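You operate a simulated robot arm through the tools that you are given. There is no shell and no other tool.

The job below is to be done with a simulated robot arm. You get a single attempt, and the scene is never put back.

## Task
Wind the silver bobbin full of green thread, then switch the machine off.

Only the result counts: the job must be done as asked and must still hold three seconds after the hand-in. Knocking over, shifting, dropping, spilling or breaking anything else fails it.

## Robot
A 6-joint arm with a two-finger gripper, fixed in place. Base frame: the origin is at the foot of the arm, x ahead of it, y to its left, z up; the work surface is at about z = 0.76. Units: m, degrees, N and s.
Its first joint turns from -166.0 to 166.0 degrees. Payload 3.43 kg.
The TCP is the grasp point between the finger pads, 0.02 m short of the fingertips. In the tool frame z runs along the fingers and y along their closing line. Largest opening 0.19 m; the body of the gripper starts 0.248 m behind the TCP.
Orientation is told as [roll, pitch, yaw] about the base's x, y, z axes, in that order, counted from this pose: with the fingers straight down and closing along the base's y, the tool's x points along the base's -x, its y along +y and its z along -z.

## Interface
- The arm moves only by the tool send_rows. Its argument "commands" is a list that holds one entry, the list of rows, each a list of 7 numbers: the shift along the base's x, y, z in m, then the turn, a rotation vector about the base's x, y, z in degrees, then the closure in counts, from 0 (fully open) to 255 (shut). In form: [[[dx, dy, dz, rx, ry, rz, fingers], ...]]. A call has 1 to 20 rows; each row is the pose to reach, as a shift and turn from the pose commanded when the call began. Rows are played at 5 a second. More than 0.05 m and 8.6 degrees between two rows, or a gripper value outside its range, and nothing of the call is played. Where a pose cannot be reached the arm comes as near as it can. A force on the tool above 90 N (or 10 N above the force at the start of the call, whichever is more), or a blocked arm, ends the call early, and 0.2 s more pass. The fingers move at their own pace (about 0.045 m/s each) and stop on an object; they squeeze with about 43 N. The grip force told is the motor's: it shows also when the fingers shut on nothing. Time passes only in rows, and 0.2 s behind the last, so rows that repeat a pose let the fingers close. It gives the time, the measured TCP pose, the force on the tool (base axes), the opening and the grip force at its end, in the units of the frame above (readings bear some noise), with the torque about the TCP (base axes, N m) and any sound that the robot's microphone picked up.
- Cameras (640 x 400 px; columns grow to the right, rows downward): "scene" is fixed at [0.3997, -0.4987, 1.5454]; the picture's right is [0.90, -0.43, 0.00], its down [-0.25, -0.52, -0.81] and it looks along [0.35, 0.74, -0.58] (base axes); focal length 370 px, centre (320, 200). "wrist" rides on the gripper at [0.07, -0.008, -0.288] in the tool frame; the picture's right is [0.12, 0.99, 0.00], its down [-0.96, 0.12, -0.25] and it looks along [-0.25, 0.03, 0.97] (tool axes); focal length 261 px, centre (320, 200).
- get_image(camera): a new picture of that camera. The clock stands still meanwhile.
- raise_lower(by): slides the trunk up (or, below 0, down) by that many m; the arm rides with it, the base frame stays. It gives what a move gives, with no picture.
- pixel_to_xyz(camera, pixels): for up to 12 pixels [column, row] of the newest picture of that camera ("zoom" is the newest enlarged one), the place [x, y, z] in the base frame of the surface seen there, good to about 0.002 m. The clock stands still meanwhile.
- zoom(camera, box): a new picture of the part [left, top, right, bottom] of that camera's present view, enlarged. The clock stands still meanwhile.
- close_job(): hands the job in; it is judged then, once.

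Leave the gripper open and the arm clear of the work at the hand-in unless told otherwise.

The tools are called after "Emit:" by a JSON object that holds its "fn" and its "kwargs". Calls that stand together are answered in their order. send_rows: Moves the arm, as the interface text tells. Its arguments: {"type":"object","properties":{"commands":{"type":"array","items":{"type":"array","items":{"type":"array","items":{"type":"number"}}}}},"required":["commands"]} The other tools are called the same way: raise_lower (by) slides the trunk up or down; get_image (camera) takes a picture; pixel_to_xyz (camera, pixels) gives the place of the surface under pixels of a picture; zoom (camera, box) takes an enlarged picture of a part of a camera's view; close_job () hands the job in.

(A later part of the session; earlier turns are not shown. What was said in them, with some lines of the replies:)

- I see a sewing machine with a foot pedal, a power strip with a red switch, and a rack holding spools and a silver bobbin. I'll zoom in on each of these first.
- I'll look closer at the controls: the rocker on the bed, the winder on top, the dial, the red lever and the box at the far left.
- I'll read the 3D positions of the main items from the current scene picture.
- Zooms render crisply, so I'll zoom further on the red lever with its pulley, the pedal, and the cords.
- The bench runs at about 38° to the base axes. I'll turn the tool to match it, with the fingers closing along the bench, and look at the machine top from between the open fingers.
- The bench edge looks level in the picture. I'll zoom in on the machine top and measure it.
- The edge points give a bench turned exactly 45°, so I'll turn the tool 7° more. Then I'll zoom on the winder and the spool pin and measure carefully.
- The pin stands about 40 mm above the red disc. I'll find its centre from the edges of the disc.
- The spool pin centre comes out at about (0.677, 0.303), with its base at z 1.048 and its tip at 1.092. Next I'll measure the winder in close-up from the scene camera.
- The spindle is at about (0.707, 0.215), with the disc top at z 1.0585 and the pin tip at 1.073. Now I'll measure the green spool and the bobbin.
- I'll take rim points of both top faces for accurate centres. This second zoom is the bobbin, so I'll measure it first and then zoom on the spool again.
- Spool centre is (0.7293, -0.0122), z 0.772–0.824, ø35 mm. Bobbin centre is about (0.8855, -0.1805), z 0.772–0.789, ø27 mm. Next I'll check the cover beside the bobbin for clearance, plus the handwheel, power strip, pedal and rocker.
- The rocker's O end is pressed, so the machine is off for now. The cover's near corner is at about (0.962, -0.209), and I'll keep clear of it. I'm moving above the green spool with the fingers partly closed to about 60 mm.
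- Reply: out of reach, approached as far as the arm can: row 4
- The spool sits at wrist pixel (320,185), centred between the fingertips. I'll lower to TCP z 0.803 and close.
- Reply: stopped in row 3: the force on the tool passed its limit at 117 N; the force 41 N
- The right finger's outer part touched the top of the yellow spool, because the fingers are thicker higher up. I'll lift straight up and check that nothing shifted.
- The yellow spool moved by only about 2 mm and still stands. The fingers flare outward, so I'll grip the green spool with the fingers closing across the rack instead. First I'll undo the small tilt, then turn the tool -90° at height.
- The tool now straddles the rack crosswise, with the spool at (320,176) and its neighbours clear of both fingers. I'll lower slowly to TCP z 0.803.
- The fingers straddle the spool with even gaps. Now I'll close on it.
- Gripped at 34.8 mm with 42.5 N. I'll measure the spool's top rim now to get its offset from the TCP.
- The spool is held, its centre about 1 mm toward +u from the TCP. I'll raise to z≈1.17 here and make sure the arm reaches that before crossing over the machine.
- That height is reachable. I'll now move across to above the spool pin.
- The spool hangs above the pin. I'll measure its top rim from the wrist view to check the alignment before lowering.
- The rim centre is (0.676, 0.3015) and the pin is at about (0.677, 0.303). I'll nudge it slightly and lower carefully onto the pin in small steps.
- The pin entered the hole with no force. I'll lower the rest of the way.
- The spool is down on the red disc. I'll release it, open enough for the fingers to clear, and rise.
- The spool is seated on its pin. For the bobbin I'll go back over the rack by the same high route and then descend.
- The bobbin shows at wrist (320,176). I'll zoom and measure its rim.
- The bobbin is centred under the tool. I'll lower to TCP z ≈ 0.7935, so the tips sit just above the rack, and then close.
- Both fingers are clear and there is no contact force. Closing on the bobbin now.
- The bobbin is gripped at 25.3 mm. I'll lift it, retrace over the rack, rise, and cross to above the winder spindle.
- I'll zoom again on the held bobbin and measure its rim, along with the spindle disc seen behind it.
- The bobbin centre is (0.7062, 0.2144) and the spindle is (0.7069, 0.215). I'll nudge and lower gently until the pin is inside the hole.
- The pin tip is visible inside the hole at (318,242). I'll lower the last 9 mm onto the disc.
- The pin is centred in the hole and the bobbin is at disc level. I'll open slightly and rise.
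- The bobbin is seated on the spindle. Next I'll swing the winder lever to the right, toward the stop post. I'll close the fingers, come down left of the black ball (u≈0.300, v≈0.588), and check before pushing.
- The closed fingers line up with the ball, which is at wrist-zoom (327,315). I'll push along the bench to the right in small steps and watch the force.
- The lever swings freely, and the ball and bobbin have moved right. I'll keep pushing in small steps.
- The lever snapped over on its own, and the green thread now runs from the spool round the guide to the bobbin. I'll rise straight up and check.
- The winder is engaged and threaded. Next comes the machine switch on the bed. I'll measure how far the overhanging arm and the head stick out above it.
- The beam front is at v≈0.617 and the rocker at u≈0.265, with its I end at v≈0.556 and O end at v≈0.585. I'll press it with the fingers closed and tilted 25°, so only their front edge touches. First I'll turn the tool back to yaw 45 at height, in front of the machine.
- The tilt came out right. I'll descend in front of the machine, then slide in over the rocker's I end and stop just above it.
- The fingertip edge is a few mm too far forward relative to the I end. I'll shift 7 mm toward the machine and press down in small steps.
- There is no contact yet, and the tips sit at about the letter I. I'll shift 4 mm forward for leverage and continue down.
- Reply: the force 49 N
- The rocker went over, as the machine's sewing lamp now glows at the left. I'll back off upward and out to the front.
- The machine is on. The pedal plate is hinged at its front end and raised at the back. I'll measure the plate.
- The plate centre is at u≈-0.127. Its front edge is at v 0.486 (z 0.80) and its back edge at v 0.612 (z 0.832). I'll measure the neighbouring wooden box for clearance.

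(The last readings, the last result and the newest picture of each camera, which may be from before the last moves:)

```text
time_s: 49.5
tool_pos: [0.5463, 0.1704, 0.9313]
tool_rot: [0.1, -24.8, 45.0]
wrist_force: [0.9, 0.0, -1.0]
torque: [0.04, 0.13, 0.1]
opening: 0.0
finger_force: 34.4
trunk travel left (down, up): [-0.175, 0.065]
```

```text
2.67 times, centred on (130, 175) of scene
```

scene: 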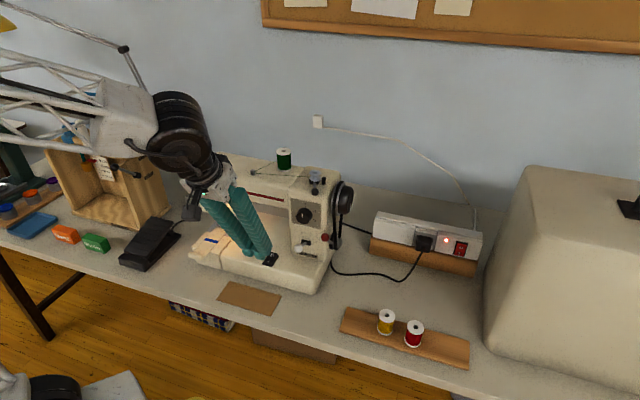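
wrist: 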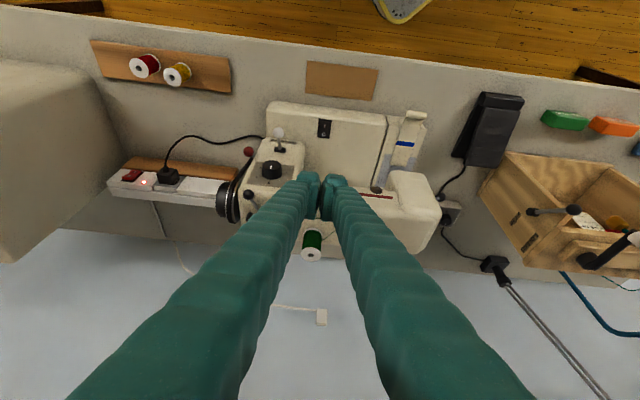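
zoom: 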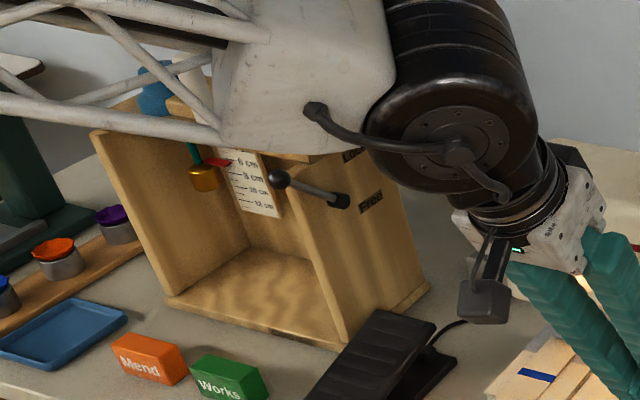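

The box lever reaches to about u -0.196, v 0.571, z 1.016. I'll press the pedal with the fingers closing front to back (yaw 135), so the gripper stays narrow and its camera faces away from the box. First I'll undo the tilt and rise.

Emit:
{"fn": "send_rows", "kwargs": {"commands": [[[0, 0, 0.045, -4.4, 4.4, 0, 255], [0, 0, 0.09, -8.8, 8.8, 0, 255], [0, 0, 0.135, -13.2, 13.2, 0, 255], [0, 0, 0.18, -17.6, 17.6, 0, 255], [0, 0, 0.219, -17.68, 17.68, 0, 255], [0, 0, 0.219, -17.68, 17.68, 0, 255]]]}}

Emit:
{"fn": "send_rows", "kwargs": {"commands": [[[-0.018, 0.028, 0, 0, 0, 8.2, 255], [-0.037, 0.0555, 0, 0, 0, 16.4, 255], [-0.0555, 0.083, 0, 0, 0, 24.6, 255], [-0.074, 0.111, 0, 0, 0, 32.8, 255], [-0.0925, 0.139, 0, 0, 0, 41, 255], [-0.111, 0.1665, 0, 0, 0, 49.2, 255], [-0.1295, 0.194, 0, 0, 0, 57.4, 255], [-0.148, 0.222, 0, 0, 0, 65.6, 255], [-0.1665, 0.25, 0, 0, 0, 73.8, 255], [-0.185, 0.2775, 0, 0, 0, 82, 255], [-0.2035, 0.305, 0, 0, 0, 90, 255], [-0.2224, 0.333, 0, 0, 0, 90, 255], [-0.2224, 0.333, 0, 0, 0, 90, 255]]]}}

Emit:
{"fn": "get_image", "kwargs": {"camera": "scene"}}

Emit:
{"fn": "get_image", "kwargs": {"camera": "wrist"}}

```text
time_s: 51.0
tool_pos: [0.5448, 0.1714, 1.1527]
tool_rot: [0.1, 0.2, 45.0]
wrist_force: [0.6, 0.2, -0.1]
torque: [-0.05, 0.01, -0.02]
opening: 0.0
finger_force: 33.7
trunk travel left (down, up): [-0.175, 0.065]
```

```text
time_s: 53.8
tool_pos: [0.3218, 0.5027, 1.1529]
tool_rot: [0.1, 0.2, 135.1]
wrist_force: [0.4, 0.8, 0.3]
torque: [-0.12, 0.01, -0.01]
opening: 0.0
finger_force: 34.6
trunk travel left (down, up): [-0.175, 0.065]
```

```text
taken
```

scene: 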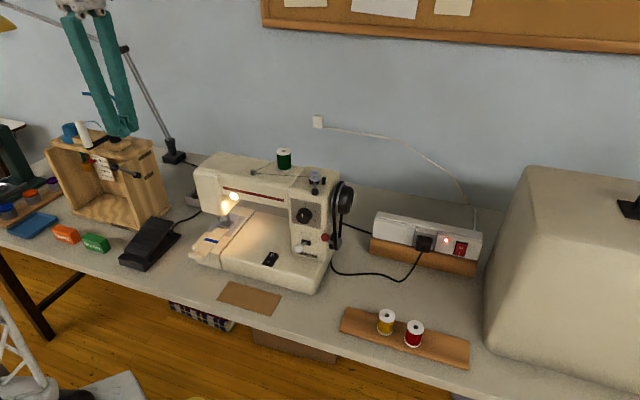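

```text
taken
```

wrist: 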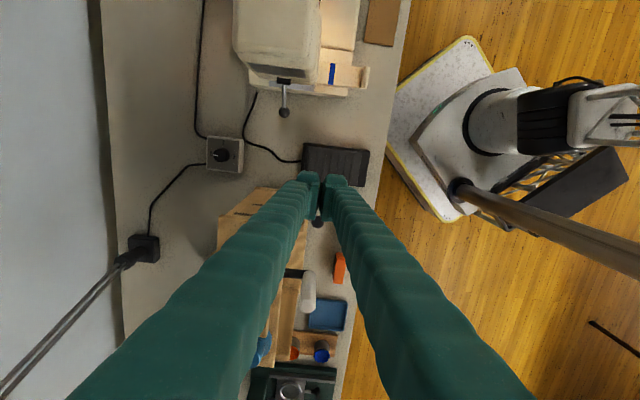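

Before pressing the pedal I want to be sure that running the machine won't disturb the strip under the presser foot. I'll look closely at the needle area, the red lever and the handwheel.

Emit:
{"fn": "zoom", "kwargs": {"camera": "scene", "box": [180, 185, 260, 265]}}

Emit:
{"fn": "zoom", "kwargs": {"camera": "scene", "box": [312, 175, 362, 255]}}

Emit:
{"fn": "zoom", "kwargs": {"camera": "wrist", "box": [190, 0, 400, 200]}}

```text
5.00 times, centred on (220, 225) of scene
```

zoom: 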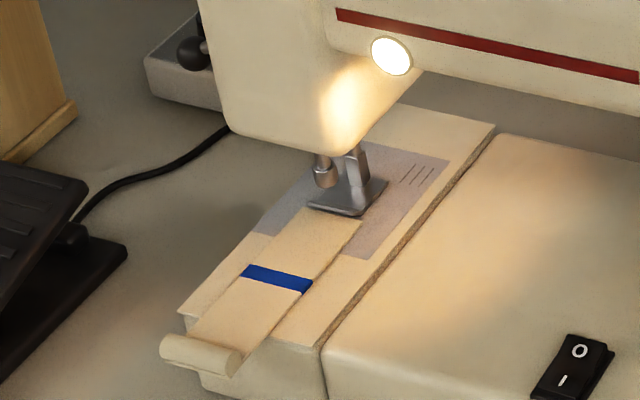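

```text
5.00 times, centred on (337, 215) of scene
```

zoom: 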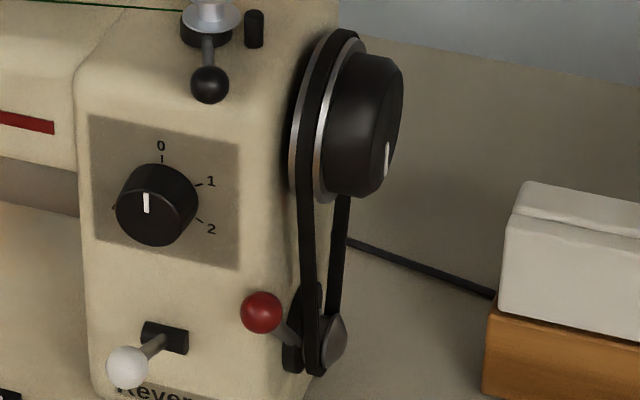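

```text
2.00 times, centred on (295, 100) of wrist
```

zoom: 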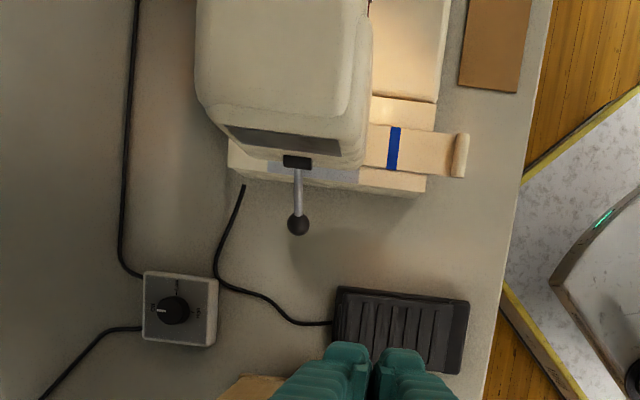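

The stitch dial points at 0, so the strip should not feed. I'll check whether the drive belt is slack at the lower pulley by the red lever.

Emit:
{"fn": "zoom", "kwargs": {"camera": "scene", "box": [318, 225, 342, 252]}}

Emit:
{"fn": "pixel_to_xyz", "kwargs": {"camera": "zoom", "pixels": [[250, 130], [380, 60], [345, 250], [370, 330], [440, 220], [300, 200], [290, 280], [270, 220], [350, 130]]}}

Emit:
{"fn": "zoom", "kwargs": {"camera": "scene", "box": [290, 200, 325, 230]}}

```text
14.81 times, centred on (330, 238) of scene
```

zoom: 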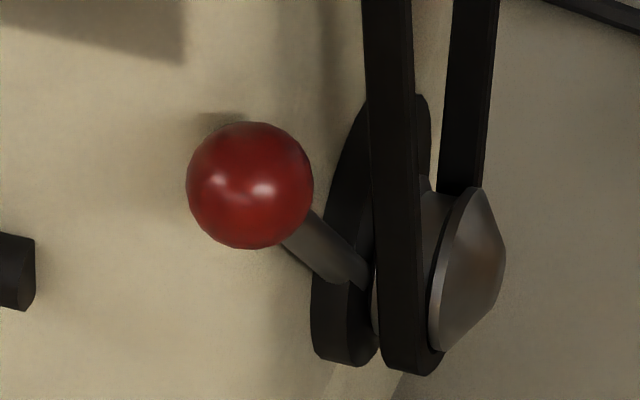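

```text
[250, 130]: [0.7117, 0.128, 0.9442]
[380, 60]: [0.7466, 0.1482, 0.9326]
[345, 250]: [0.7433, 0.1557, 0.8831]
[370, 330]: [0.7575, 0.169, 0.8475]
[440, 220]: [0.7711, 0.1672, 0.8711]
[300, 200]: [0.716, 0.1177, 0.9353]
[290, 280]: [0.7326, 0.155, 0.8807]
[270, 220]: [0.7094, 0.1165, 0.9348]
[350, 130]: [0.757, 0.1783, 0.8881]
```

```text
13.33 times, centred on (308, 215) of scene
```

zoom: 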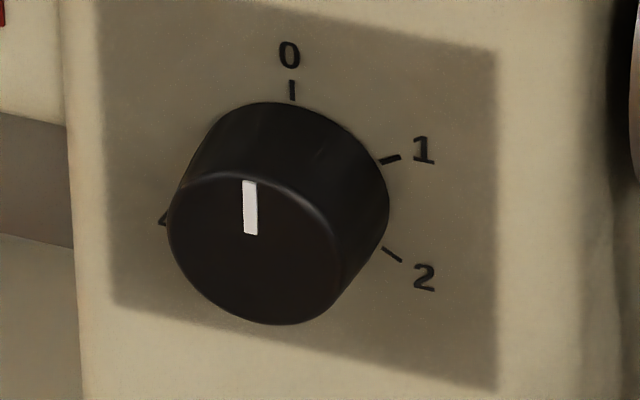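

The dial really is at 0. I'll lower over the back part of the pedal to just above the plate and check clearances.

Emit:
{"fn": "send_rows", "kwargs": {"commands": [[[0, 0, -0.05, 0, 0, 0, 255], [0, 0, -0.1, 0, 0, 0, 255], [0, 0, -0.15, 0, 0, 0, 255], [0, 0, -0.2, 0, 0, 0, 255], [0, 0, -0.25, 0, 0, 0, 255], [0, 0, -0.28, 0, 0, 0, 255], [0, 0, -0.28, 0, 0, 0, 255]]]}}

Emit:
{"fn": "zoom", "kwargs": {"camera": "scene", "box": [80, 120, 220, 275]}}

Emit:
{"fn": "get_image", "kwargs": {"camera": "wrist"}}

```text
time_s: 55.4
tool_pos: [0.3231, 0.5026, 0.8728]
tool_rot: [0.0, 0.1, 135.0]
wrist_force: [0.1, 0.4, 0.0]
torque: [-0.03, -0.02, -0.04]
opening: 0.0001
finger_force: 34.5
trunk travel left (down, up): [-0.175, 0.065]
```

```text
2.58 times, centred on (150, 198) of scene
```

zoom: 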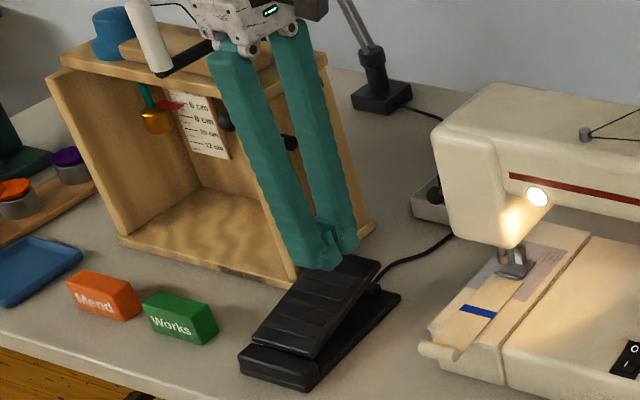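

```text
taken
```

wrist: 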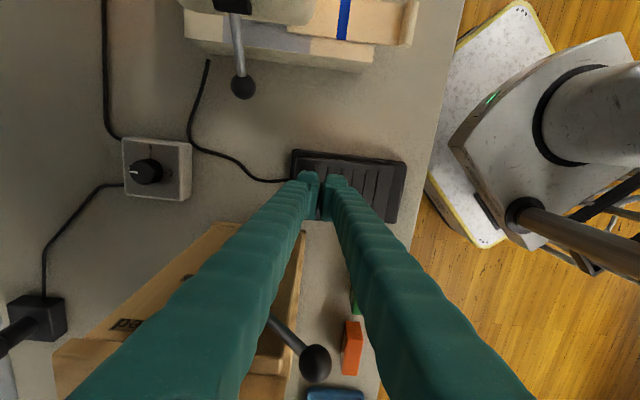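

I'll check how far the crank on top of the box is from the gripper body before pressing.

Emit:
{"fn": "zoom", "kwargs": {"camera": "scene", "box": [60, 110, 180, 180]}}

Emit:
{"fn": "pixel_to_xyz", "kwargs": {"camera": "zoom", "pixels": [[135, 110], [165, 120], [215, 110], [245, 95], [285, 105], [320, 135], [350, 160], [395, 140], [235, 230], [200, 45], [430, 70]]}}

```text
5.33 times, centred on (120, 145) of scene
```

zoom: 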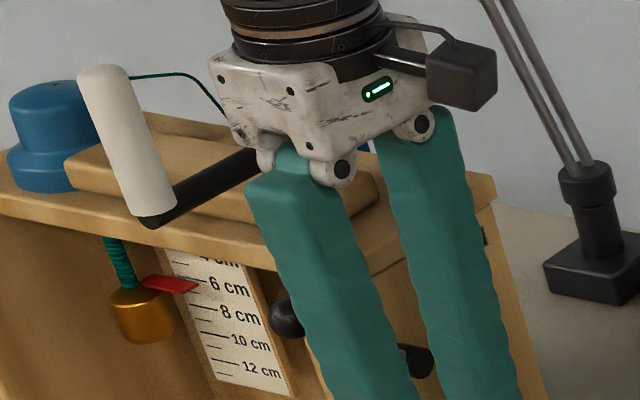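

```text
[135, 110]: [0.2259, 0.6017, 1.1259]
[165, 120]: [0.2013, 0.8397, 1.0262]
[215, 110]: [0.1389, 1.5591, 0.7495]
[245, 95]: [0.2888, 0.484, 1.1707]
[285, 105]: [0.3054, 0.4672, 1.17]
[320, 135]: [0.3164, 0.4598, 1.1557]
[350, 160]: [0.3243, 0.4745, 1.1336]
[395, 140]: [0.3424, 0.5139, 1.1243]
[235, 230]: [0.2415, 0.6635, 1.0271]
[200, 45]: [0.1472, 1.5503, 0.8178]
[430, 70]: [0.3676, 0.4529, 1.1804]
```

The crank is more than 10 cm away from the gripper. Now I'll press the pedal gently.

Emit:
{"fn": "send_rows", "kwargs": {"commands": [[[0, 0, -0.015, 0, 0, 0, 255], [0, 0, -0.025, 0, 0, 0, 255], [0, 0, -0.03, 0, 0, 0, 255], [0, 0, -0.034, 0, 0, 0, 255]]]}}

Emit:
{"fn": "zoom", "kwargs": {"camera": "scene", "box": [110, 205, 200, 275]}}

Emit:
{"fn": "zoom", "kwargs": {"camera": "scene", "box": [240, 140, 360, 210]}}

```text
time_s: 56.4
tool_pos: [0.3233, 0.5037, 0.8387]
tool_rot: [0.2, 0.2, 135.0]
wrist_force: [1.4, 0.2, 4.5]
torque: [0.04, -0.02, 0.02]
opening: 0.0002
finger_force: 34.1
trunk travel left (down, up): [-0.175, 0.065]
```

```text
5.71 times, centred on (155, 240) of scene
```

zoom: 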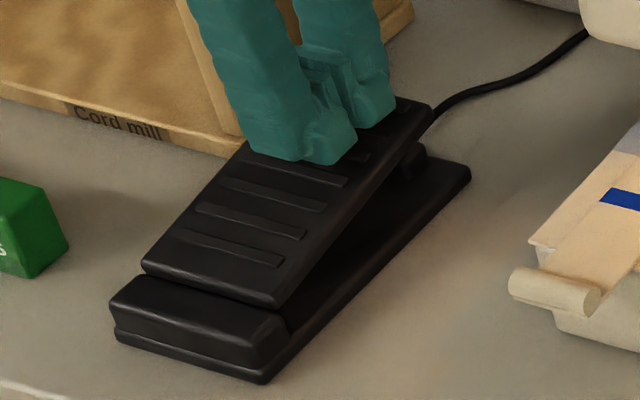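

```text
5.33 times, centred on (300, 175) of scene
```

zoom: 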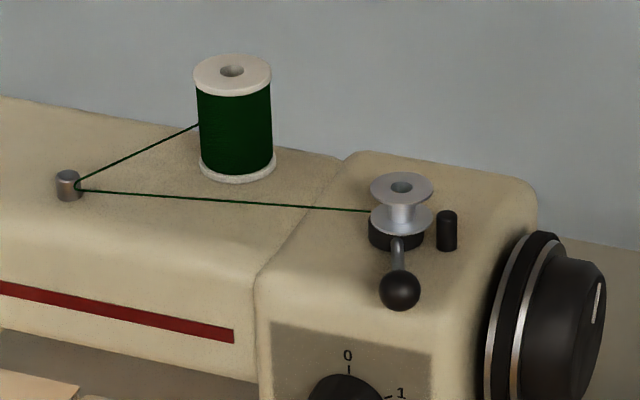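

The handwheel mark moved from (590,370) to (597,300), so the drive reacts. I'll press a little more and hold.

Emit:
{"fn": "send_rows", "kwargs": {"commands": [[[0, 0, -0.003, 0, 0, 0, 255], [0, 0, -0.005, 0, 0, 0, 255], [0, 0, -0.005, 0, 0, 0, 255]]]}}

Emit:
{"fn": "zoom", "kwargs": {"camera": "scene", "box": [240, 140, 360, 210]}}

Emit:
{"fn": "zoom", "kwargs": {"camera": "scene", "box": [180, 185, 260, 265]}}

```text
time_s: 57.1
tool_pos: [0.3232, 0.5037, 0.8344]
tool_rot: [0.0, 0.1, 135.1]
wrist_force: [1.5, 1.7, 3.7]
torque: [0.11, -0.06, 0.0]
opening: 0.0001
finger_force: 34.5
trunk travel left (down, up): [-0.175, 0.065]
heard: click
```

```text
5.33 times, centred on (300, 175) of scene
```

zoom: 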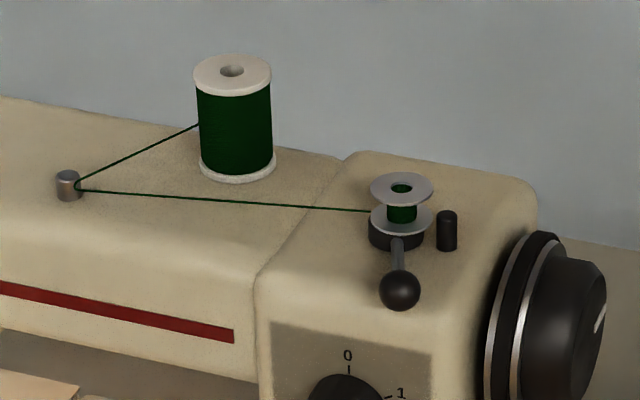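

```text
5.00 times, centred on (220, 225) of scene
```

zoom: 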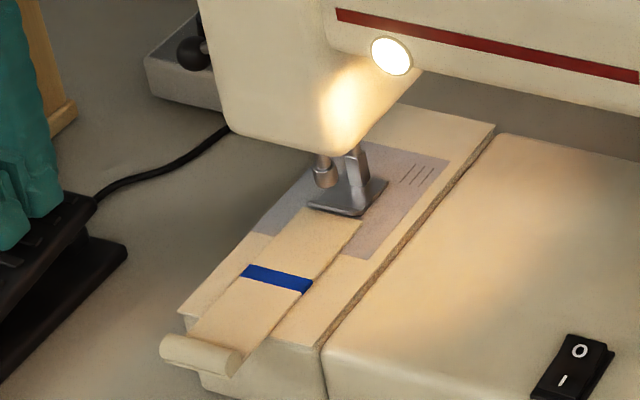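

It's winding: the bobbin core is now green and the strip hasn't moved. I'll hold for another second and check.

Emit:
{"fn": "send_rows", "kwargs": {"commands": [[[0, 0, 0, 0, 0, 0, 255], [0, 0, 0, 0, 0, 0, 255], [0, 0, 0, 0, 0, 0, 255], [0, 0, 0, 0, 0, 0, 255], [0, 0, 0, 0, 0, 0, 255]]]}}

Emit:
{"fn": "zoom", "kwargs": {"camera": "scene", "box": [240, 140, 360, 210]}}

Emit:
{"fn": "zoom", "kwargs": {"camera": "scene", "box": [180, 185, 260, 265]}}

```text
time_s: 58.4
tool_pos: [0.3239, 0.5035, 0.8317]
tool_rot: [0.1, 0.1, 135.0]
wrist_force: [0.8, 1.6, 3.6]
torque: [0.06, -0.05, 0.01]
opening: 0.0
finger_force: 33.9
trunk travel left (down, up): [-0.175, 0.065]
```

```text
5.33 times, centred on (300, 175) of scene
```

zoom: 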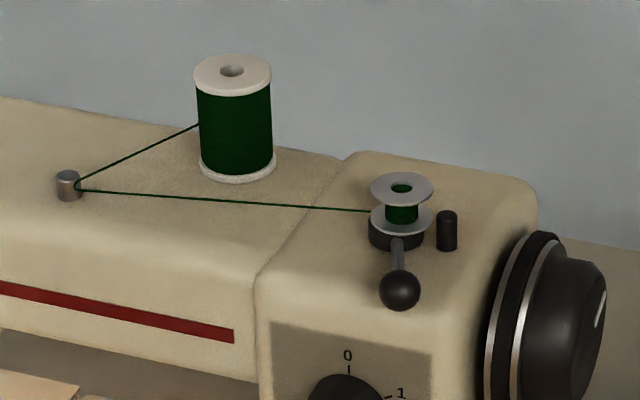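

```text
5.00 times, centred on (220, 225) of scene
```

zoom: 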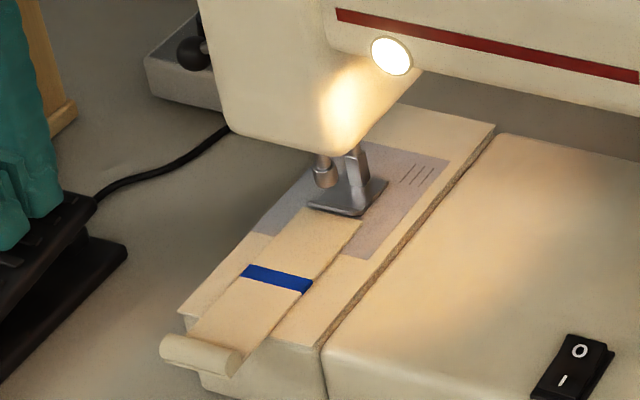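

The thread layer looks slightly thicker. I'll hold longer and compare again.

Emit:
{"fn": "send_rows", "kwargs": {"commands": [[[0, 0, 0, 0, 0, 0, 255], [0, 0, 0, 0, 0, 0, 255], [0, 0, 0, 0, 0, 0, 255], [0, 0, 0, 0, 0, 0, 255], [0, 0, 0, 0, 0, 0, 255], [0, 0, 0, 0, 0, 0, 255], [0, 0, 0, 0, 0, 0, 255], [0, 0, 0, 0, 0, 0, 255], [0, 0, 0, 0, 0, 0, 255], [0, 0, 0, 0, 0, 0, 255]]]}}

Emit:
{"fn": "zoom", "kwargs": {"camera": "scene", "box": [295, 160, 355, 210]}}

```text
time_s: 60.5
tool_pos: [0.3237, 0.503, 0.8331]
tool_rot: [0.2, 0.2, 135.1]
wrist_force: [-1.1, -0.5, 4.7]
torque: [0.05, -0.01, 0.03]
opening: 0.0
finger_force: 34.2
trunk travel left (down, up): [-0.175, 0.065]
```

```text
8.00 times, centred on (325, 185) of scene
```

zoom: 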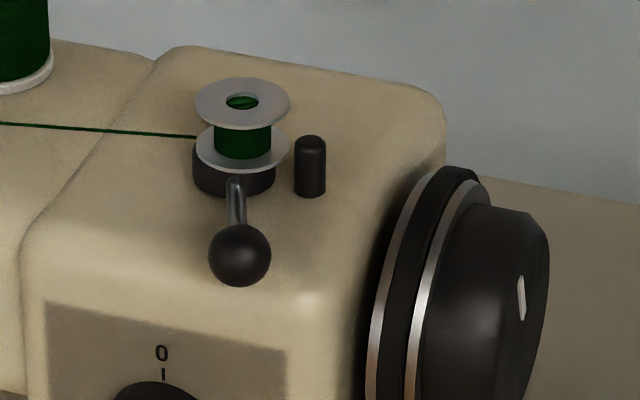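

Winding continues steadily. I'll keep holding in 4-second stretches until the winder fills and kicks out.

Emit:
{"fn": "send_rows", "kwargs": {"commands": [[[0, 0, 0, 0, 0, 0, 255], [0, 0, 0, 0, 0, 0, 255], [0, 0, 0, 0, 0, 0, 255], [0, 0, 0, 0, 0, 0, 255], [0, 0, 0, 0, 0, 0, 255], [0, 0, 0, 0, 0, 0, 255], [0, 0, 0, 0, 0, 0, 255], [0, 0, 0, 0, 0, 0, 255], [0, 0, 0, 0, 0, 0, 255], [0, 0, 0, 0, 0, 0, 255], [0, 0, 0, 0, 0, 0, 255], [0, 0, 0, 0, 0, 0, 255], [0, 0, 0, 0, 0, 0, 255], [0, 0, 0, 0, 0, 0, 255], [0, 0, 0, 0, 0, 0, 255], [0, 0, 0, 0, 0, 0, 255], [0, 0, 0, 0, 0, 0, 255], [0, 0, 0, 0, 0, 0, 255], [0, 0, 0, 0, 0, 0, 255], [0, 0, 0, 0, 0, 0, 255]]]}}

Emit:
{"fn": "zoom", "kwargs": {"camera": "scene", "box": [295, 160, 355, 210]}}

Emit:
{"fn": "zoom", "kwargs": {"camera": "scene", "box": [180, 185, 260, 265]}}

```text
time_s: 64.8
tool_pos: [0.3239, 0.5027, 0.8327]
tool_rot: [0.0, 0.1, 135.0]
wrist_force: [-0.5, -0.4, 4.1]
torque: [0.0, -0.05, -0.03]
opening: 0.0001
finger_force: 34.5
trunk travel left (down, up): [-0.175, 0.065]
```

```text
8.00 times, centred on (325, 185) of scene
```

zoom: 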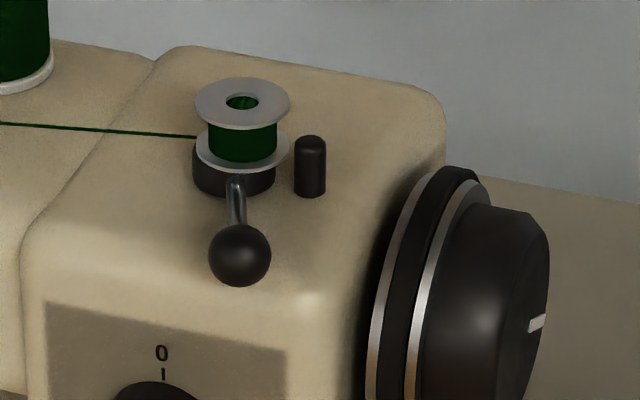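

```text
5.00 times, centred on (220, 225) of scene
```

zoom: 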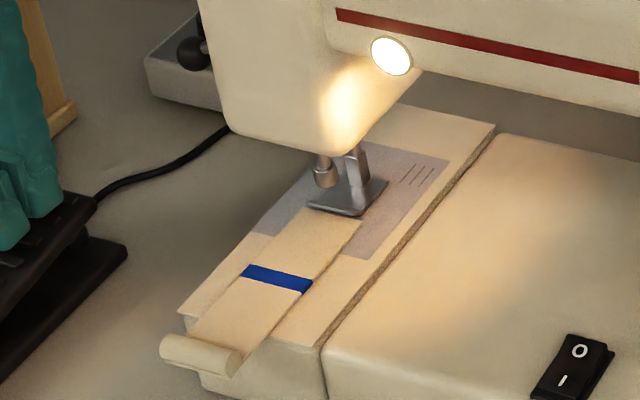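

The thread width is up from 58 to 70 px, against flanges of about 94 px. I'll keep holding.

Emit:
{"fn": "send_rows", "kwargs": {"commands": [[[0, 0, 0, 0, 0, 0, 255], [0, 0, 0, 0, 0, 0, 255], [0, 0, 0, 0, 0, 0, 255], [0, 0, 0, 0, 0, 0, 255], [0, 0, 0, 0, 0, 0, 255], [0, 0, 0, 0, 0, 0, 255], [0, 0, 0, 0, 0, 0, 255], [0, 0, 0, 0, 0, 0, 255], [0, 0, 0, 0, 0, 0, 255], [0, 0, 0, 0, 0, 0, 255], [0, 0, 0, 0, 0, 0, 255], [0, 0, 0, 0, 0, 0, 255], [0, 0, 0, 0, 0, 0, 255], [0, 0, 0, 0, 0, 0, 255], [0, 0, 0, 0, 0, 0, 255], [0, 0, 0, 0, 0, 0, 255], [0, 0, 0, 0, 0, 0, 255], [0, 0, 0, 0, 0, 0, 255], [0, 0, 0, 0, 0, 0, 255], [0, 0, 0, 0, 0, 0, 255]]]}}

Emit:
{"fn": "zoom", "kwargs": {"camera": "scene", "box": [295, 160, 355, 210]}}

```text
time_s: 69.0
tool_pos: [0.3218, 0.5034, 0.8332]
tool_rot: [0.0, 0.1, 135.0]
wrist_force: [-1.3, -0.7, 4.8]
torque: [0.03, -0.02, 0.01]
opening: 0.0002
finger_force: 34.2
trunk travel left (down, up): [-0.175, 0.065]
```

```text
8.00 times, centred on (325, 185) of scene
```

zoom: 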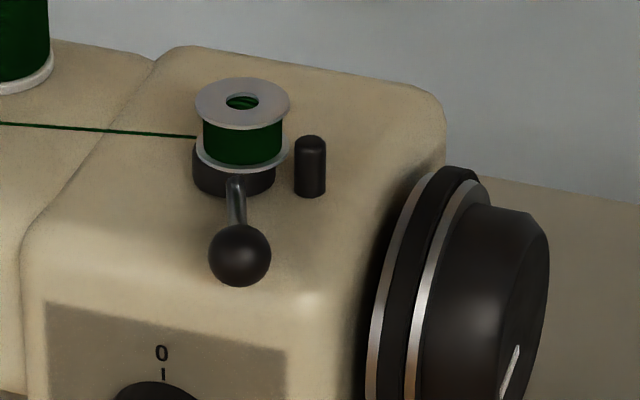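

Now about 80 px wide and still growing. I'll hold some more.

Emit:
{"fn": "send_rows", "kwargs": {"commands": [[[0, 0, 0, 0, 0, 0, 255], [0, 0, 0, 0, 0, 0, 255], [0, 0, 0, 0, 0, 0, 255], [0, 0, 0, 0, 0, 0, 255], [0, 0, 0, 0, 0, 0, 255], [0, 0, 0, 0, 0, 0, 255], [0, 0, 0, 0, 0, 0, 255], [0, 0, 0, 0, 0, 0, 255], [0, 0, 0, 0, 0, 0, 255], [0, 0, 0, 0, 0, 0, 255], [0, 0, 0, 0, 0, 0, 255], [0, 0, 0, 0, 0, 0, 255], [0, 0, 0, 0, 0, 0, 255], [0, 0, 0, 0, 0, 0, 255], [0, 0, 0, 0, 0, 0, 255]]]}}

Emit:
{"fn": "zoom", "kwargs": {"camera": "scene", "box": [295, 160, 355, 210]}}

```text
time_s: 72.2
tool_pos: [0.3235, 0.5029, 0.8339]
tool_rot: [0.1, 0.1, 135.1]
wrist_force: [-0.3, -1.0, 3.9]
torque: [0.04, -0.04, 0.02]
opening: 0.0
finger_force: 34.5
trunk travel left (down, up): [-0.175, 0.065]
```

```text
8.00 times, centred on (325, 185) of scene
```

zoom: 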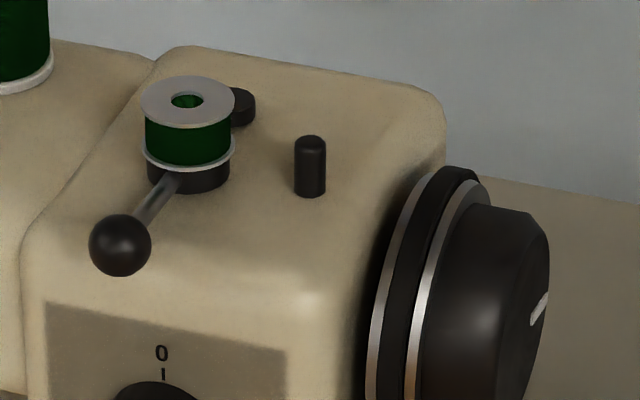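

The lever kicked back to the left and the bobbin is full to the rim. I'll release the pedal now by lifting straight up.

Emit:
{"fn": "send_rows", "kwargs": {"commands": [[[0, 0, 0.03, 0, 0, 0, 255], [0, 0, 0.08, 0, 0, 0, 255], [0, 0, 0.13, 0, 0, 0, 255], [0, 0, 0.18, 0, 0, 0, 255], [0, 0, 0.23, 0, 0, 0, 255], [0, 0, 0.28, 0, 0, 0, 255], [0, 0, 0.319, 0, 0, 0, 255]]]}}

Emit:
{"fn": "get_image", "kwargs": {"camera": "scene"}}

Emit:
{"fn": "zoom", "kwargs": {"camera": "scene", "box": [110, 185, 260, 275]}}

Emit:
{"fn": "zoom", "kwargs": {"camera": "scene", "box": [240, 140, 360, 210]}}

```text
time_s: 73.8
tool_pos: [0.3233, 0.5028, 1.152]
tool_rot: [0.1, 0.2, 135.0]
wrist_force: [0.4, 0.1, -0.3]
torque: [-0.01, 0.0, 0.01]
opening: 0.0
finger_force: 34.4
trunk travel left (down, up): [-0.175, 0.065]
```

```text
taken
```

scene: 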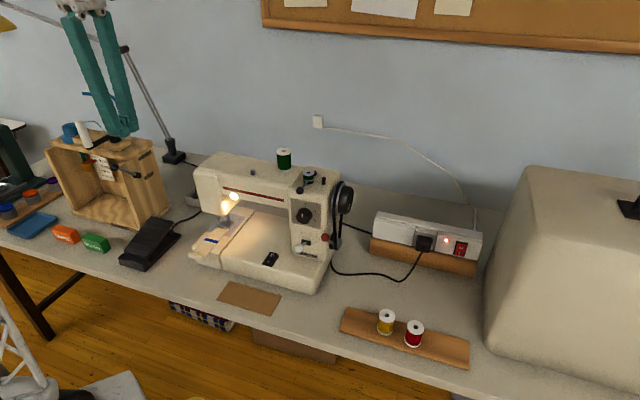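

```text
4.27 times, centred on (185, 230) of scene
```

zoom: 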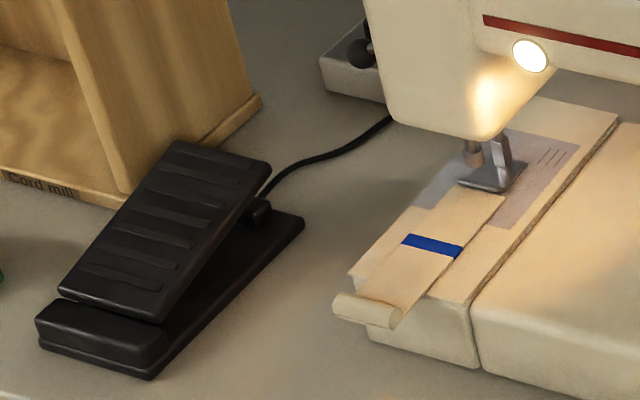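

```text
5.33 times, centred on (300, 175) of scene
```

zoom: 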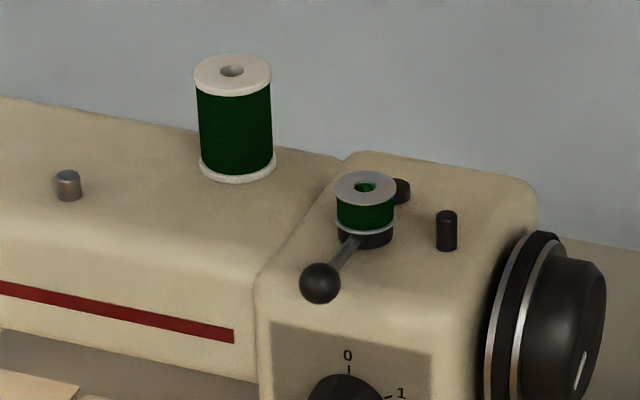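

The pedal, strip and spools are all undisturbed. Next I'll return to the front of the machine, turn back to yaw 45, and tilt again for the switch.

Emit:
{"fn": "send_rows", "kwargs": {"commands": [[[0.018, -0.028, 0, 0, 0, -8.2, 255], [0.037, -0.0555, 0, 0, 0, -16.4, 255], [0.0555, -0.083, 0, 0, 0, -24.6, 255], [0.074, -0.111, 0, 0, 0, -32.8, 255], [0.0925, -0.139, 0, 0, 0, -41, 255], [0.111, -0.1665, 0, 0, 0, -49.2, 255], [0.1295, -0.194, 0, 0, 0, -57.4, 255], [0.148, -0.222, 0, 0, 0, -65.6, 255], [0.1665, -0.25, 0, 0, 0, -73.8, 255], [0.185, -0.2775, 0, 0, 0, -82, 255], [0.2035, -0.305, 0, 0, 0, -90, 255], [0.2184, -0.3354, 0, 0, 0, -90, 255], [0.2184, -0.3354, 0, 0, 0, -90, 255]]]}}

Emit:
{"fn": "send_rows", "kwargs": {"commands": [[[0, 0, 0, 4.4, -4.4, 0, 255], [0, 0, 0, 8.8, -8.8, 0, 255], [0, 0, 0, 13.2, -13.2, 0, 255], [0, 0, 0, 17.68, -17.68, 0, 255], [0, 0, -0.045, 17.68, -17.68, 0, 255], [0, 0, -0.09, 17.68, -17.68, 0, 255], [0, 0, -0.135, 17.68, -17.68, 0, 255], [0, 0, -0.18, 17.68, -17.68, 0, 255], [0, 0, -0.22, 17.68, -17.68, 0, 255], [0, 0, -0.25, 17.68, -17.68, 0, 255], [0, 0, -0.25, 17.68, -17.68, 0, 255]]]}}

```text
time_s: 76.5
tool_pos: [0.5416, 0.1676, 1.1522]
tool_rot: [0.2, 0.2, 45.0]
wrist_force: [0.4, 0.0, -0.6]
torque: [-0.03, 0.01, -0.03]
opening: 0.0
finger_force: 34.5
trunk travel left (down, up): [-0.175, 0.065]
```

```text
time_s: 79.0
tool_pos: [0.5416, 0.1675, 0.9008]
tool_rot: [0.0, -24.9, 45.0]
wrist_force: [0.0, -0.4, 0.6]
torque: [0.01, -0.01, 0.01]
opening: 0.0
finger_force: 33.9
trunk travel left (down, up): [-0.175, 0.065]
```

I'll slide in over the O end, staying above it, and look.

Emit:
{"fn": "send_rows", "kwargs": {"commands": [[[0.025, 0.025, 0, 0, 0, 0, 255], [0.05, 0.05, 0, 0, 0, 0, 255], [0.0693, 0.0689, -0.005, 0, 0, 0, 255], [0.0693, 0.0689, -0.018, 0, 0, 0, 255], [0.0693, 0.0689, -0.024, 0, 0, 0, 255]]]}}

Emit:
{"fn": "zoom", "kwargs": {"camera": "wrist", "box": [260, 110, 380, 230]}}

Emit:
{"fn": "zoom", "kwargs": {"camera": "scene", "box": [240, 215, 310, 275]}}

```text
time_s: 80.2
tool_pos: [0.6108, 0.2357, 0.8771]
tool_rot: [0.1, -24.8, 44.9]
wrist_force: [-0.7, 0.3, -0.2]
torque: [0.0, 0.01, -0.02]
opening: 0.0001
finger_force: 33.8
trunk travel left (down, up): [-0.175, 0.065]
```

```text
3.33 times, centred on (320, 170) of wrist
```

zoom: 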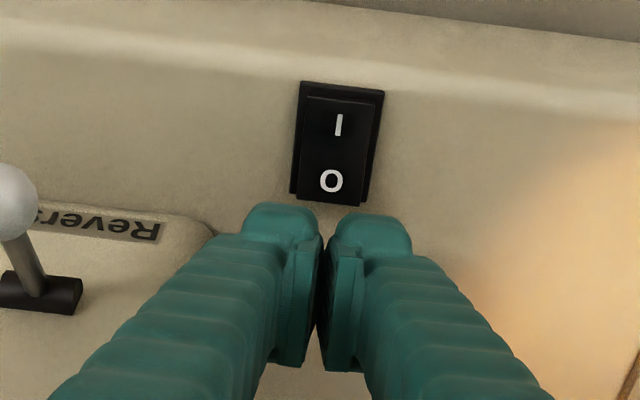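

```text
6.67 times, centred on (275, 245) of scene
```

zoom: 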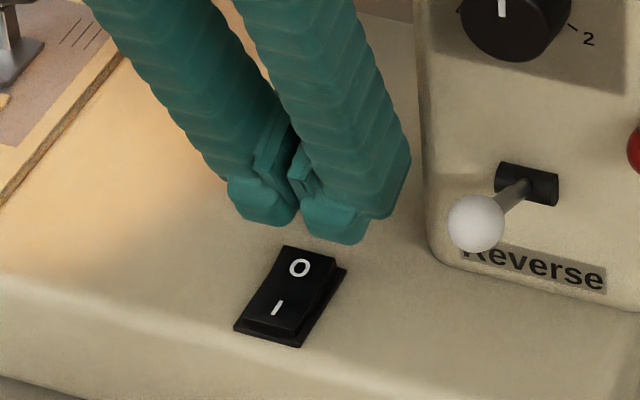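

The outline at contact should land on the O. I'll press down in small steps.

Emit:
{"fn": "send_rows", "kwargs": {"commands": [[[0, 0, -0.008, 0, 0, 0, 255], [0, 0, -0.014, 0, 0, 0, 255], [0, 0, -0.018, 0, 0, 0, 255], [0, 0, -0.021, 0, 0, 0, 255], [0, 0, -0.0235, 0, 0, 0, 255]]]}}

Emit:
{"fn": "zoom", "kwargs": {"camera": "wrist", "box": [260, 110, 380, 230]}}

Emit:
{"fn": "zoom", "kwargs": {"camera": "scene", "box": [180, 185, 310, 275]}}

```text
time_s: 81.3
tool_pos: [0.6112, 0.2358, 0.8557]
tool_rot: [0.1, -24.9, 45.0]
wrist_force: [-1.6, -0.1, 11.5]
torque: [-0.08, 0.1, 0.01]
opening: 0.006
finger_force: 34.4
trunk travel left (down, up): [-0.175, 0.065]
```

```text
3.33 times, centred on (320, 170) of wrist
```

zoom: 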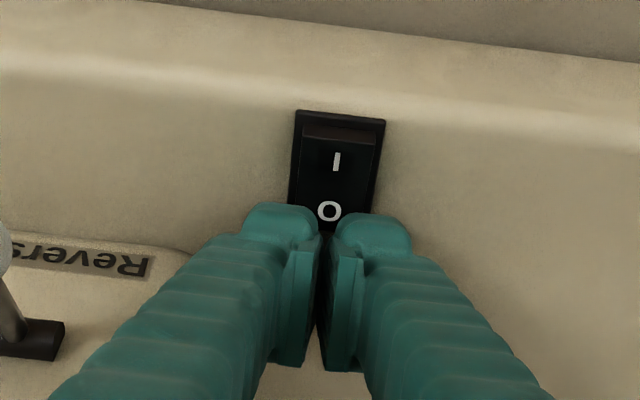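

```text
4.44 times, centred on (245, 230) of scene
```

zoom: 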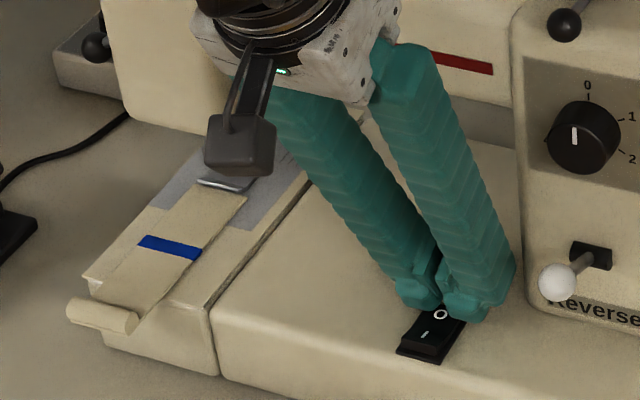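

The rocker flipped, with the I end raised and the lamp glow gone. I'll back out upward and to the front.

Emit:
{"fn": "send_rows", "kwargs": {"commands": [[[0, 0, 0.008, 0, 0, 0, 255], [0, 0, 0.02, 0, 0, 0, 255], [-0.025, -0.025, 0.035, 0, 0, 0, 255], [-0.05, -0.05, 0.05, 0, 0, 0, 255], [-0.07, -0.07, 0.08, 0, 0, 0, 255], [-0.07, -0.07, 0.12, -4.4, 4.4, 0, 255], [-0.07, -0.07, 0.165, -8.8, 8.8, 0, 255], [-0.07, -0.07, 0.21, -13.2, 13.2, 0, 255], [-0.07, -0.07, 0.255, -17.68, 17.68, 0, 255], [-0.085, -0.085, 0.3, -17.68, 17.68, 0, 200], [-0.115, -0.115, 0.33, -17.68, 17.68, 0, 130], [-0.145, -0.145, 0.36, -17.68, 17.68, 0, 60], [-0.165, -0.165, 0.39, -17.68, 17.68, 0, 0], [-0.165, -0.165, 0.4, -17.68, 17.68, 0, 0], [-0.165, -0.165, 0.4, -17.68, 17.68, 0, 0], [-0.165, -0.165, 0.4, -17.68, 17.68, 0, 0], [-0.165, -0.165, 0.4, -17.68, 17.68, 0, 0]]]}}

Emit:
{"fn": "get_image", "kwargs": {"camera": "scene"}}

Emit:
{"fn": "zoom", "kwargs": {"camera": "scene", "box": [180, 140, 360, 280]}}

Emit:
{"fn": "zoom", "kwargs": {"camera": "scene", "box": [250, 240, 290, 275]}}

Emit:
{"fn": "zoom", "kwargs": {"camera": "scene", "box": [335, 285, 475, 372]}}

Emit:
{"fn": "zoom", "kwargs": {"camera": "scene", "box": [295, 160, 335, 200]}}

```text
refused: row 11 steps farther than a row can; nothing moved
```

```text
taken
```

scene: 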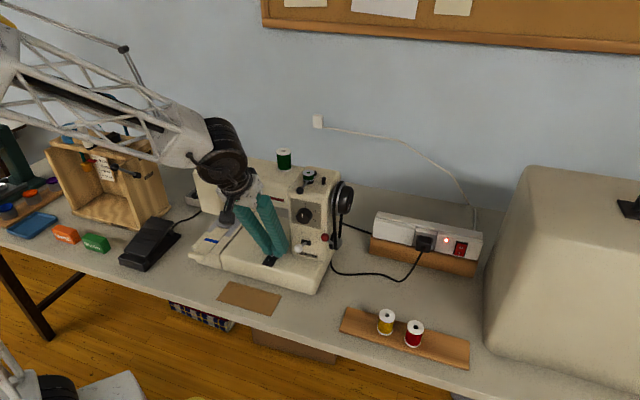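

```text
2.86 times, centred on (270, 210) of scene
```

zoom: 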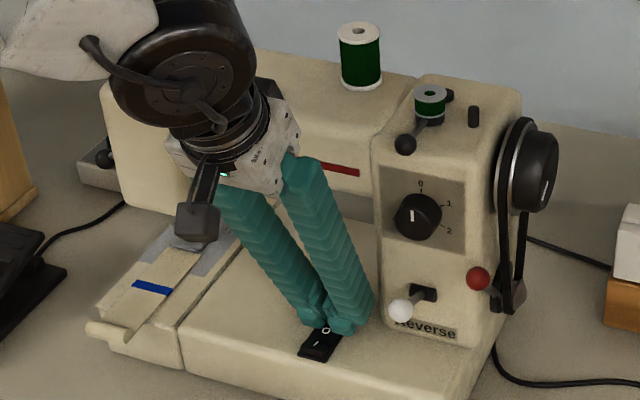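

```text
11.43 times, centred on (270, 258) of scene
```

zoom: 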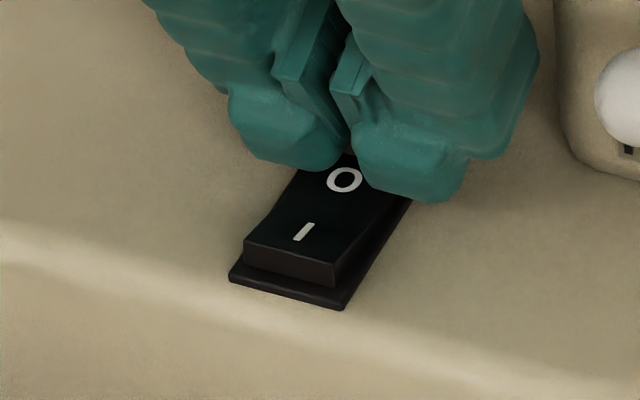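

```text
4.57 times, centred on (405, 328) of scene
```

zoom: 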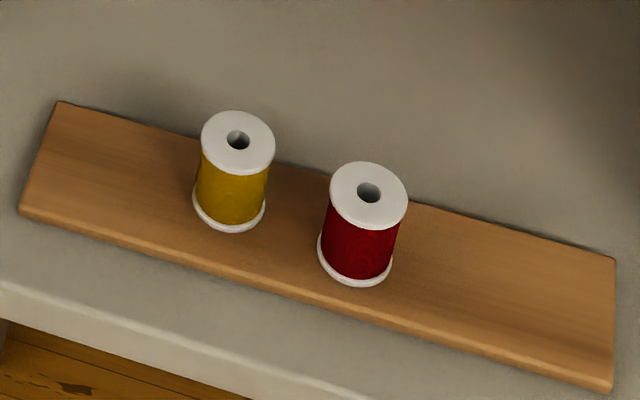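

```text
10.00 times, centred on (315, 180) of scene
```

zoom: 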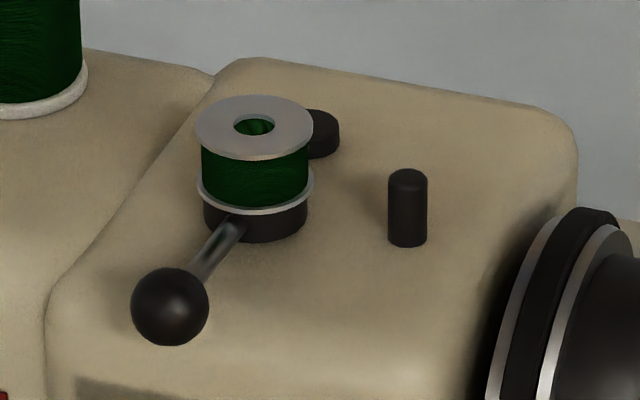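

That call was refused because one step was too long, so nothing moved. The switch reads O and the bobbin is full. I'll resend the retreat with smaller steps.

Emit:
{"fn": "send_rows", "kwargs": {"commands": [[[0, 0, 0.008, 0, 0, 0, 255], [0, 0, 0.02, 0, 0, 0, 255], [-0.025, -0.025, 0.035, 0, 0, 0, 255], [-0.05, -0.05, 0.05, 0, 0, 0, 255], [-0.07, -0.07, 0.08, 0, 0, 0, 255], [-0.07, -0.07, 0.12, -4.4, 4.4, 0, 255], [-0.07, -0.07, 0.16, -8.8, 8.8, 0, 255], [-0.07, -0.07, 0.2, -13.2, 13.2, 0, 255], [-0.07, -0.07, 0.24, -17.68, 17.68, 0, 255], [-0.075, -0.075, 0.28, -17.68, 17.68, 0, 255], [-0.09, -0.09, 0.31, -17.68, 17.68, 0, 255], [-0.11, -0.11, 0.34, -17.68, 17.68, 0, 255], [-0.13, -0.13, 0.37, -17.68, 17.68, 0, 255], [-0.13, -0.13, 0.37, -17.68, 17.68, 0, 0], [-0.13, -0.13, 0.37, -17.68, 17.68, 0, 0], [-0.13, -0.13, 0.37, -17.68, 17.68, 0, 0], [-0.13, -0.13, 0.37, -17.68, 17.68, 0, 0]]]}}

Emit:
{"fn": "get_image", "kwargs": {"camera": "scene"}}

Emit:
{"fn": "zoom", "kwargs": {"camera": "scene", "box": [180, 140, 360, 280]}}

Emit:
{"fn": "zoom", "kwargs": {"camera": "scene", "box": [250, 240, 290, 275]}}

```text
time_s: 85.0
tool_pos: [0.4805, 0.1064, 1.2246]
tool_rot: [0.2, 0.1, 45.1]
wrist_force: [0.2, -0.4, 1.0]
torque: [-0.03, 0.04, -0.01]
opening: 0.088
finger_force: 0.0
trunk travel left (down, up): [-0.175, 0.065]
```

```text
taken
```

scene: 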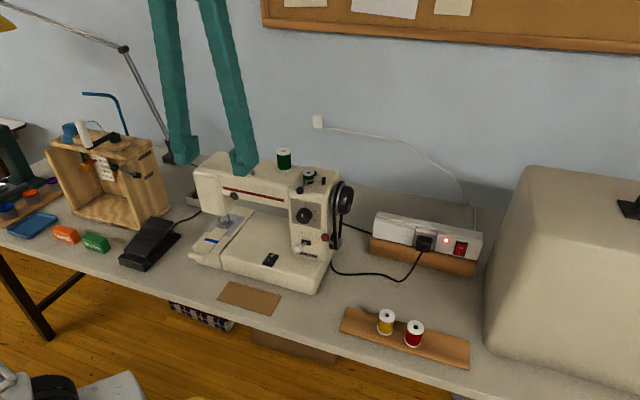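

```text
2.86 times, centred on (270, 210) of scene
```

zoom: 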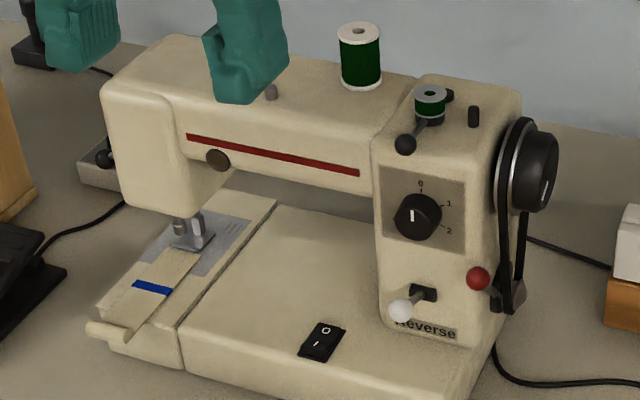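

```text
11.43 times, centred on (270, 258) of scene
```

zoom: 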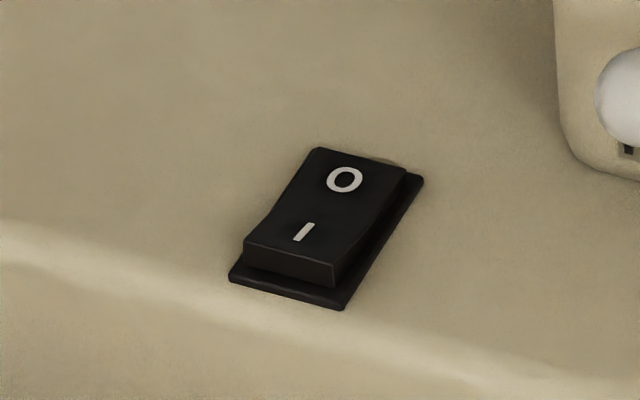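

The machine is off with its lamp dark, and the full green bobbin sits on the winder. I'll finish opening the gripper and raise it a little, well clear of the work.

Emit:
{"fn": "send_rows", "kwargs": {"commands": [[[0, 0, 0.02, 0, 0, 0, 0], [0, 0, 0.05, 0, 0, 0, 0], [0, 0, 0.05, 0, 0, 0, 0], [0, 0, 0.05, 0, 0, 0, 0], [0, 0, 0.05, 0, 0, 0, 0], [0, 0, 0.05, 0, 0, 0, 0]]]}}

Emit:
{"fn": "get_image", "kwargs": {"camera": "scene"}}

```text
time_s: 86.3
tool_pos: [0.4823, 0.1065, 1.2729]
tool_rot: [0.1, 0.1, 45.0]
wrist_force: [0.0, -0.6, -0.3]
torque: [0.02, 0.01, -0.04]
opening: 0.1901
finger_force: 0.0
trunk travel left (down, up): [-0.175, 0.065]
```

```text
taken
```

scene: 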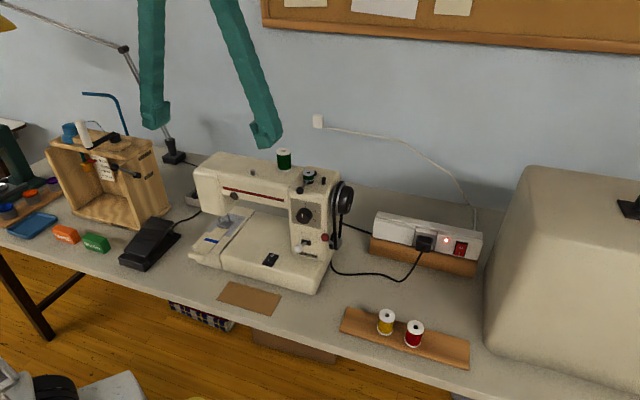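

The gripper is open and clear, the bobbin is full and the machine is off. I'm handing in the job.

Emit:
{"fn": "close_job", "kwargs": {}}

```text
The job is handed in.
```

The silver bobbin is wound full of green thread, and the machine is switched off. I handed the job in with the gripper open and the arm clear of the work.

- **Winding:** I put the green spool on the spool pin and the bobbin on the winder, then engaged the winder. I switched the machine on and held the pedal until the winder kicked out with the bobbin full to the rim. The bobbin is still on the winder spindle and the green spool on its pin.
- **Switch:** the rocker on the bed is back at O and the sewing lamp is out. I left the power strip alone, so its light is still on.
- **Yellow spool touched:** on my first try at picking up the green spool, a finger came down on the yellow spool and stopped the arm at 117 N. The yellow spool moved about 2 mm on its rack and stayed upright. I left it there, since pushing it back risked knocking it over. If the check on shifted objects is strict, this could count against the job.

I saw no other objects moved. The strip under the presser foot stayed put while the machine ran, with the stitch dial at 0.
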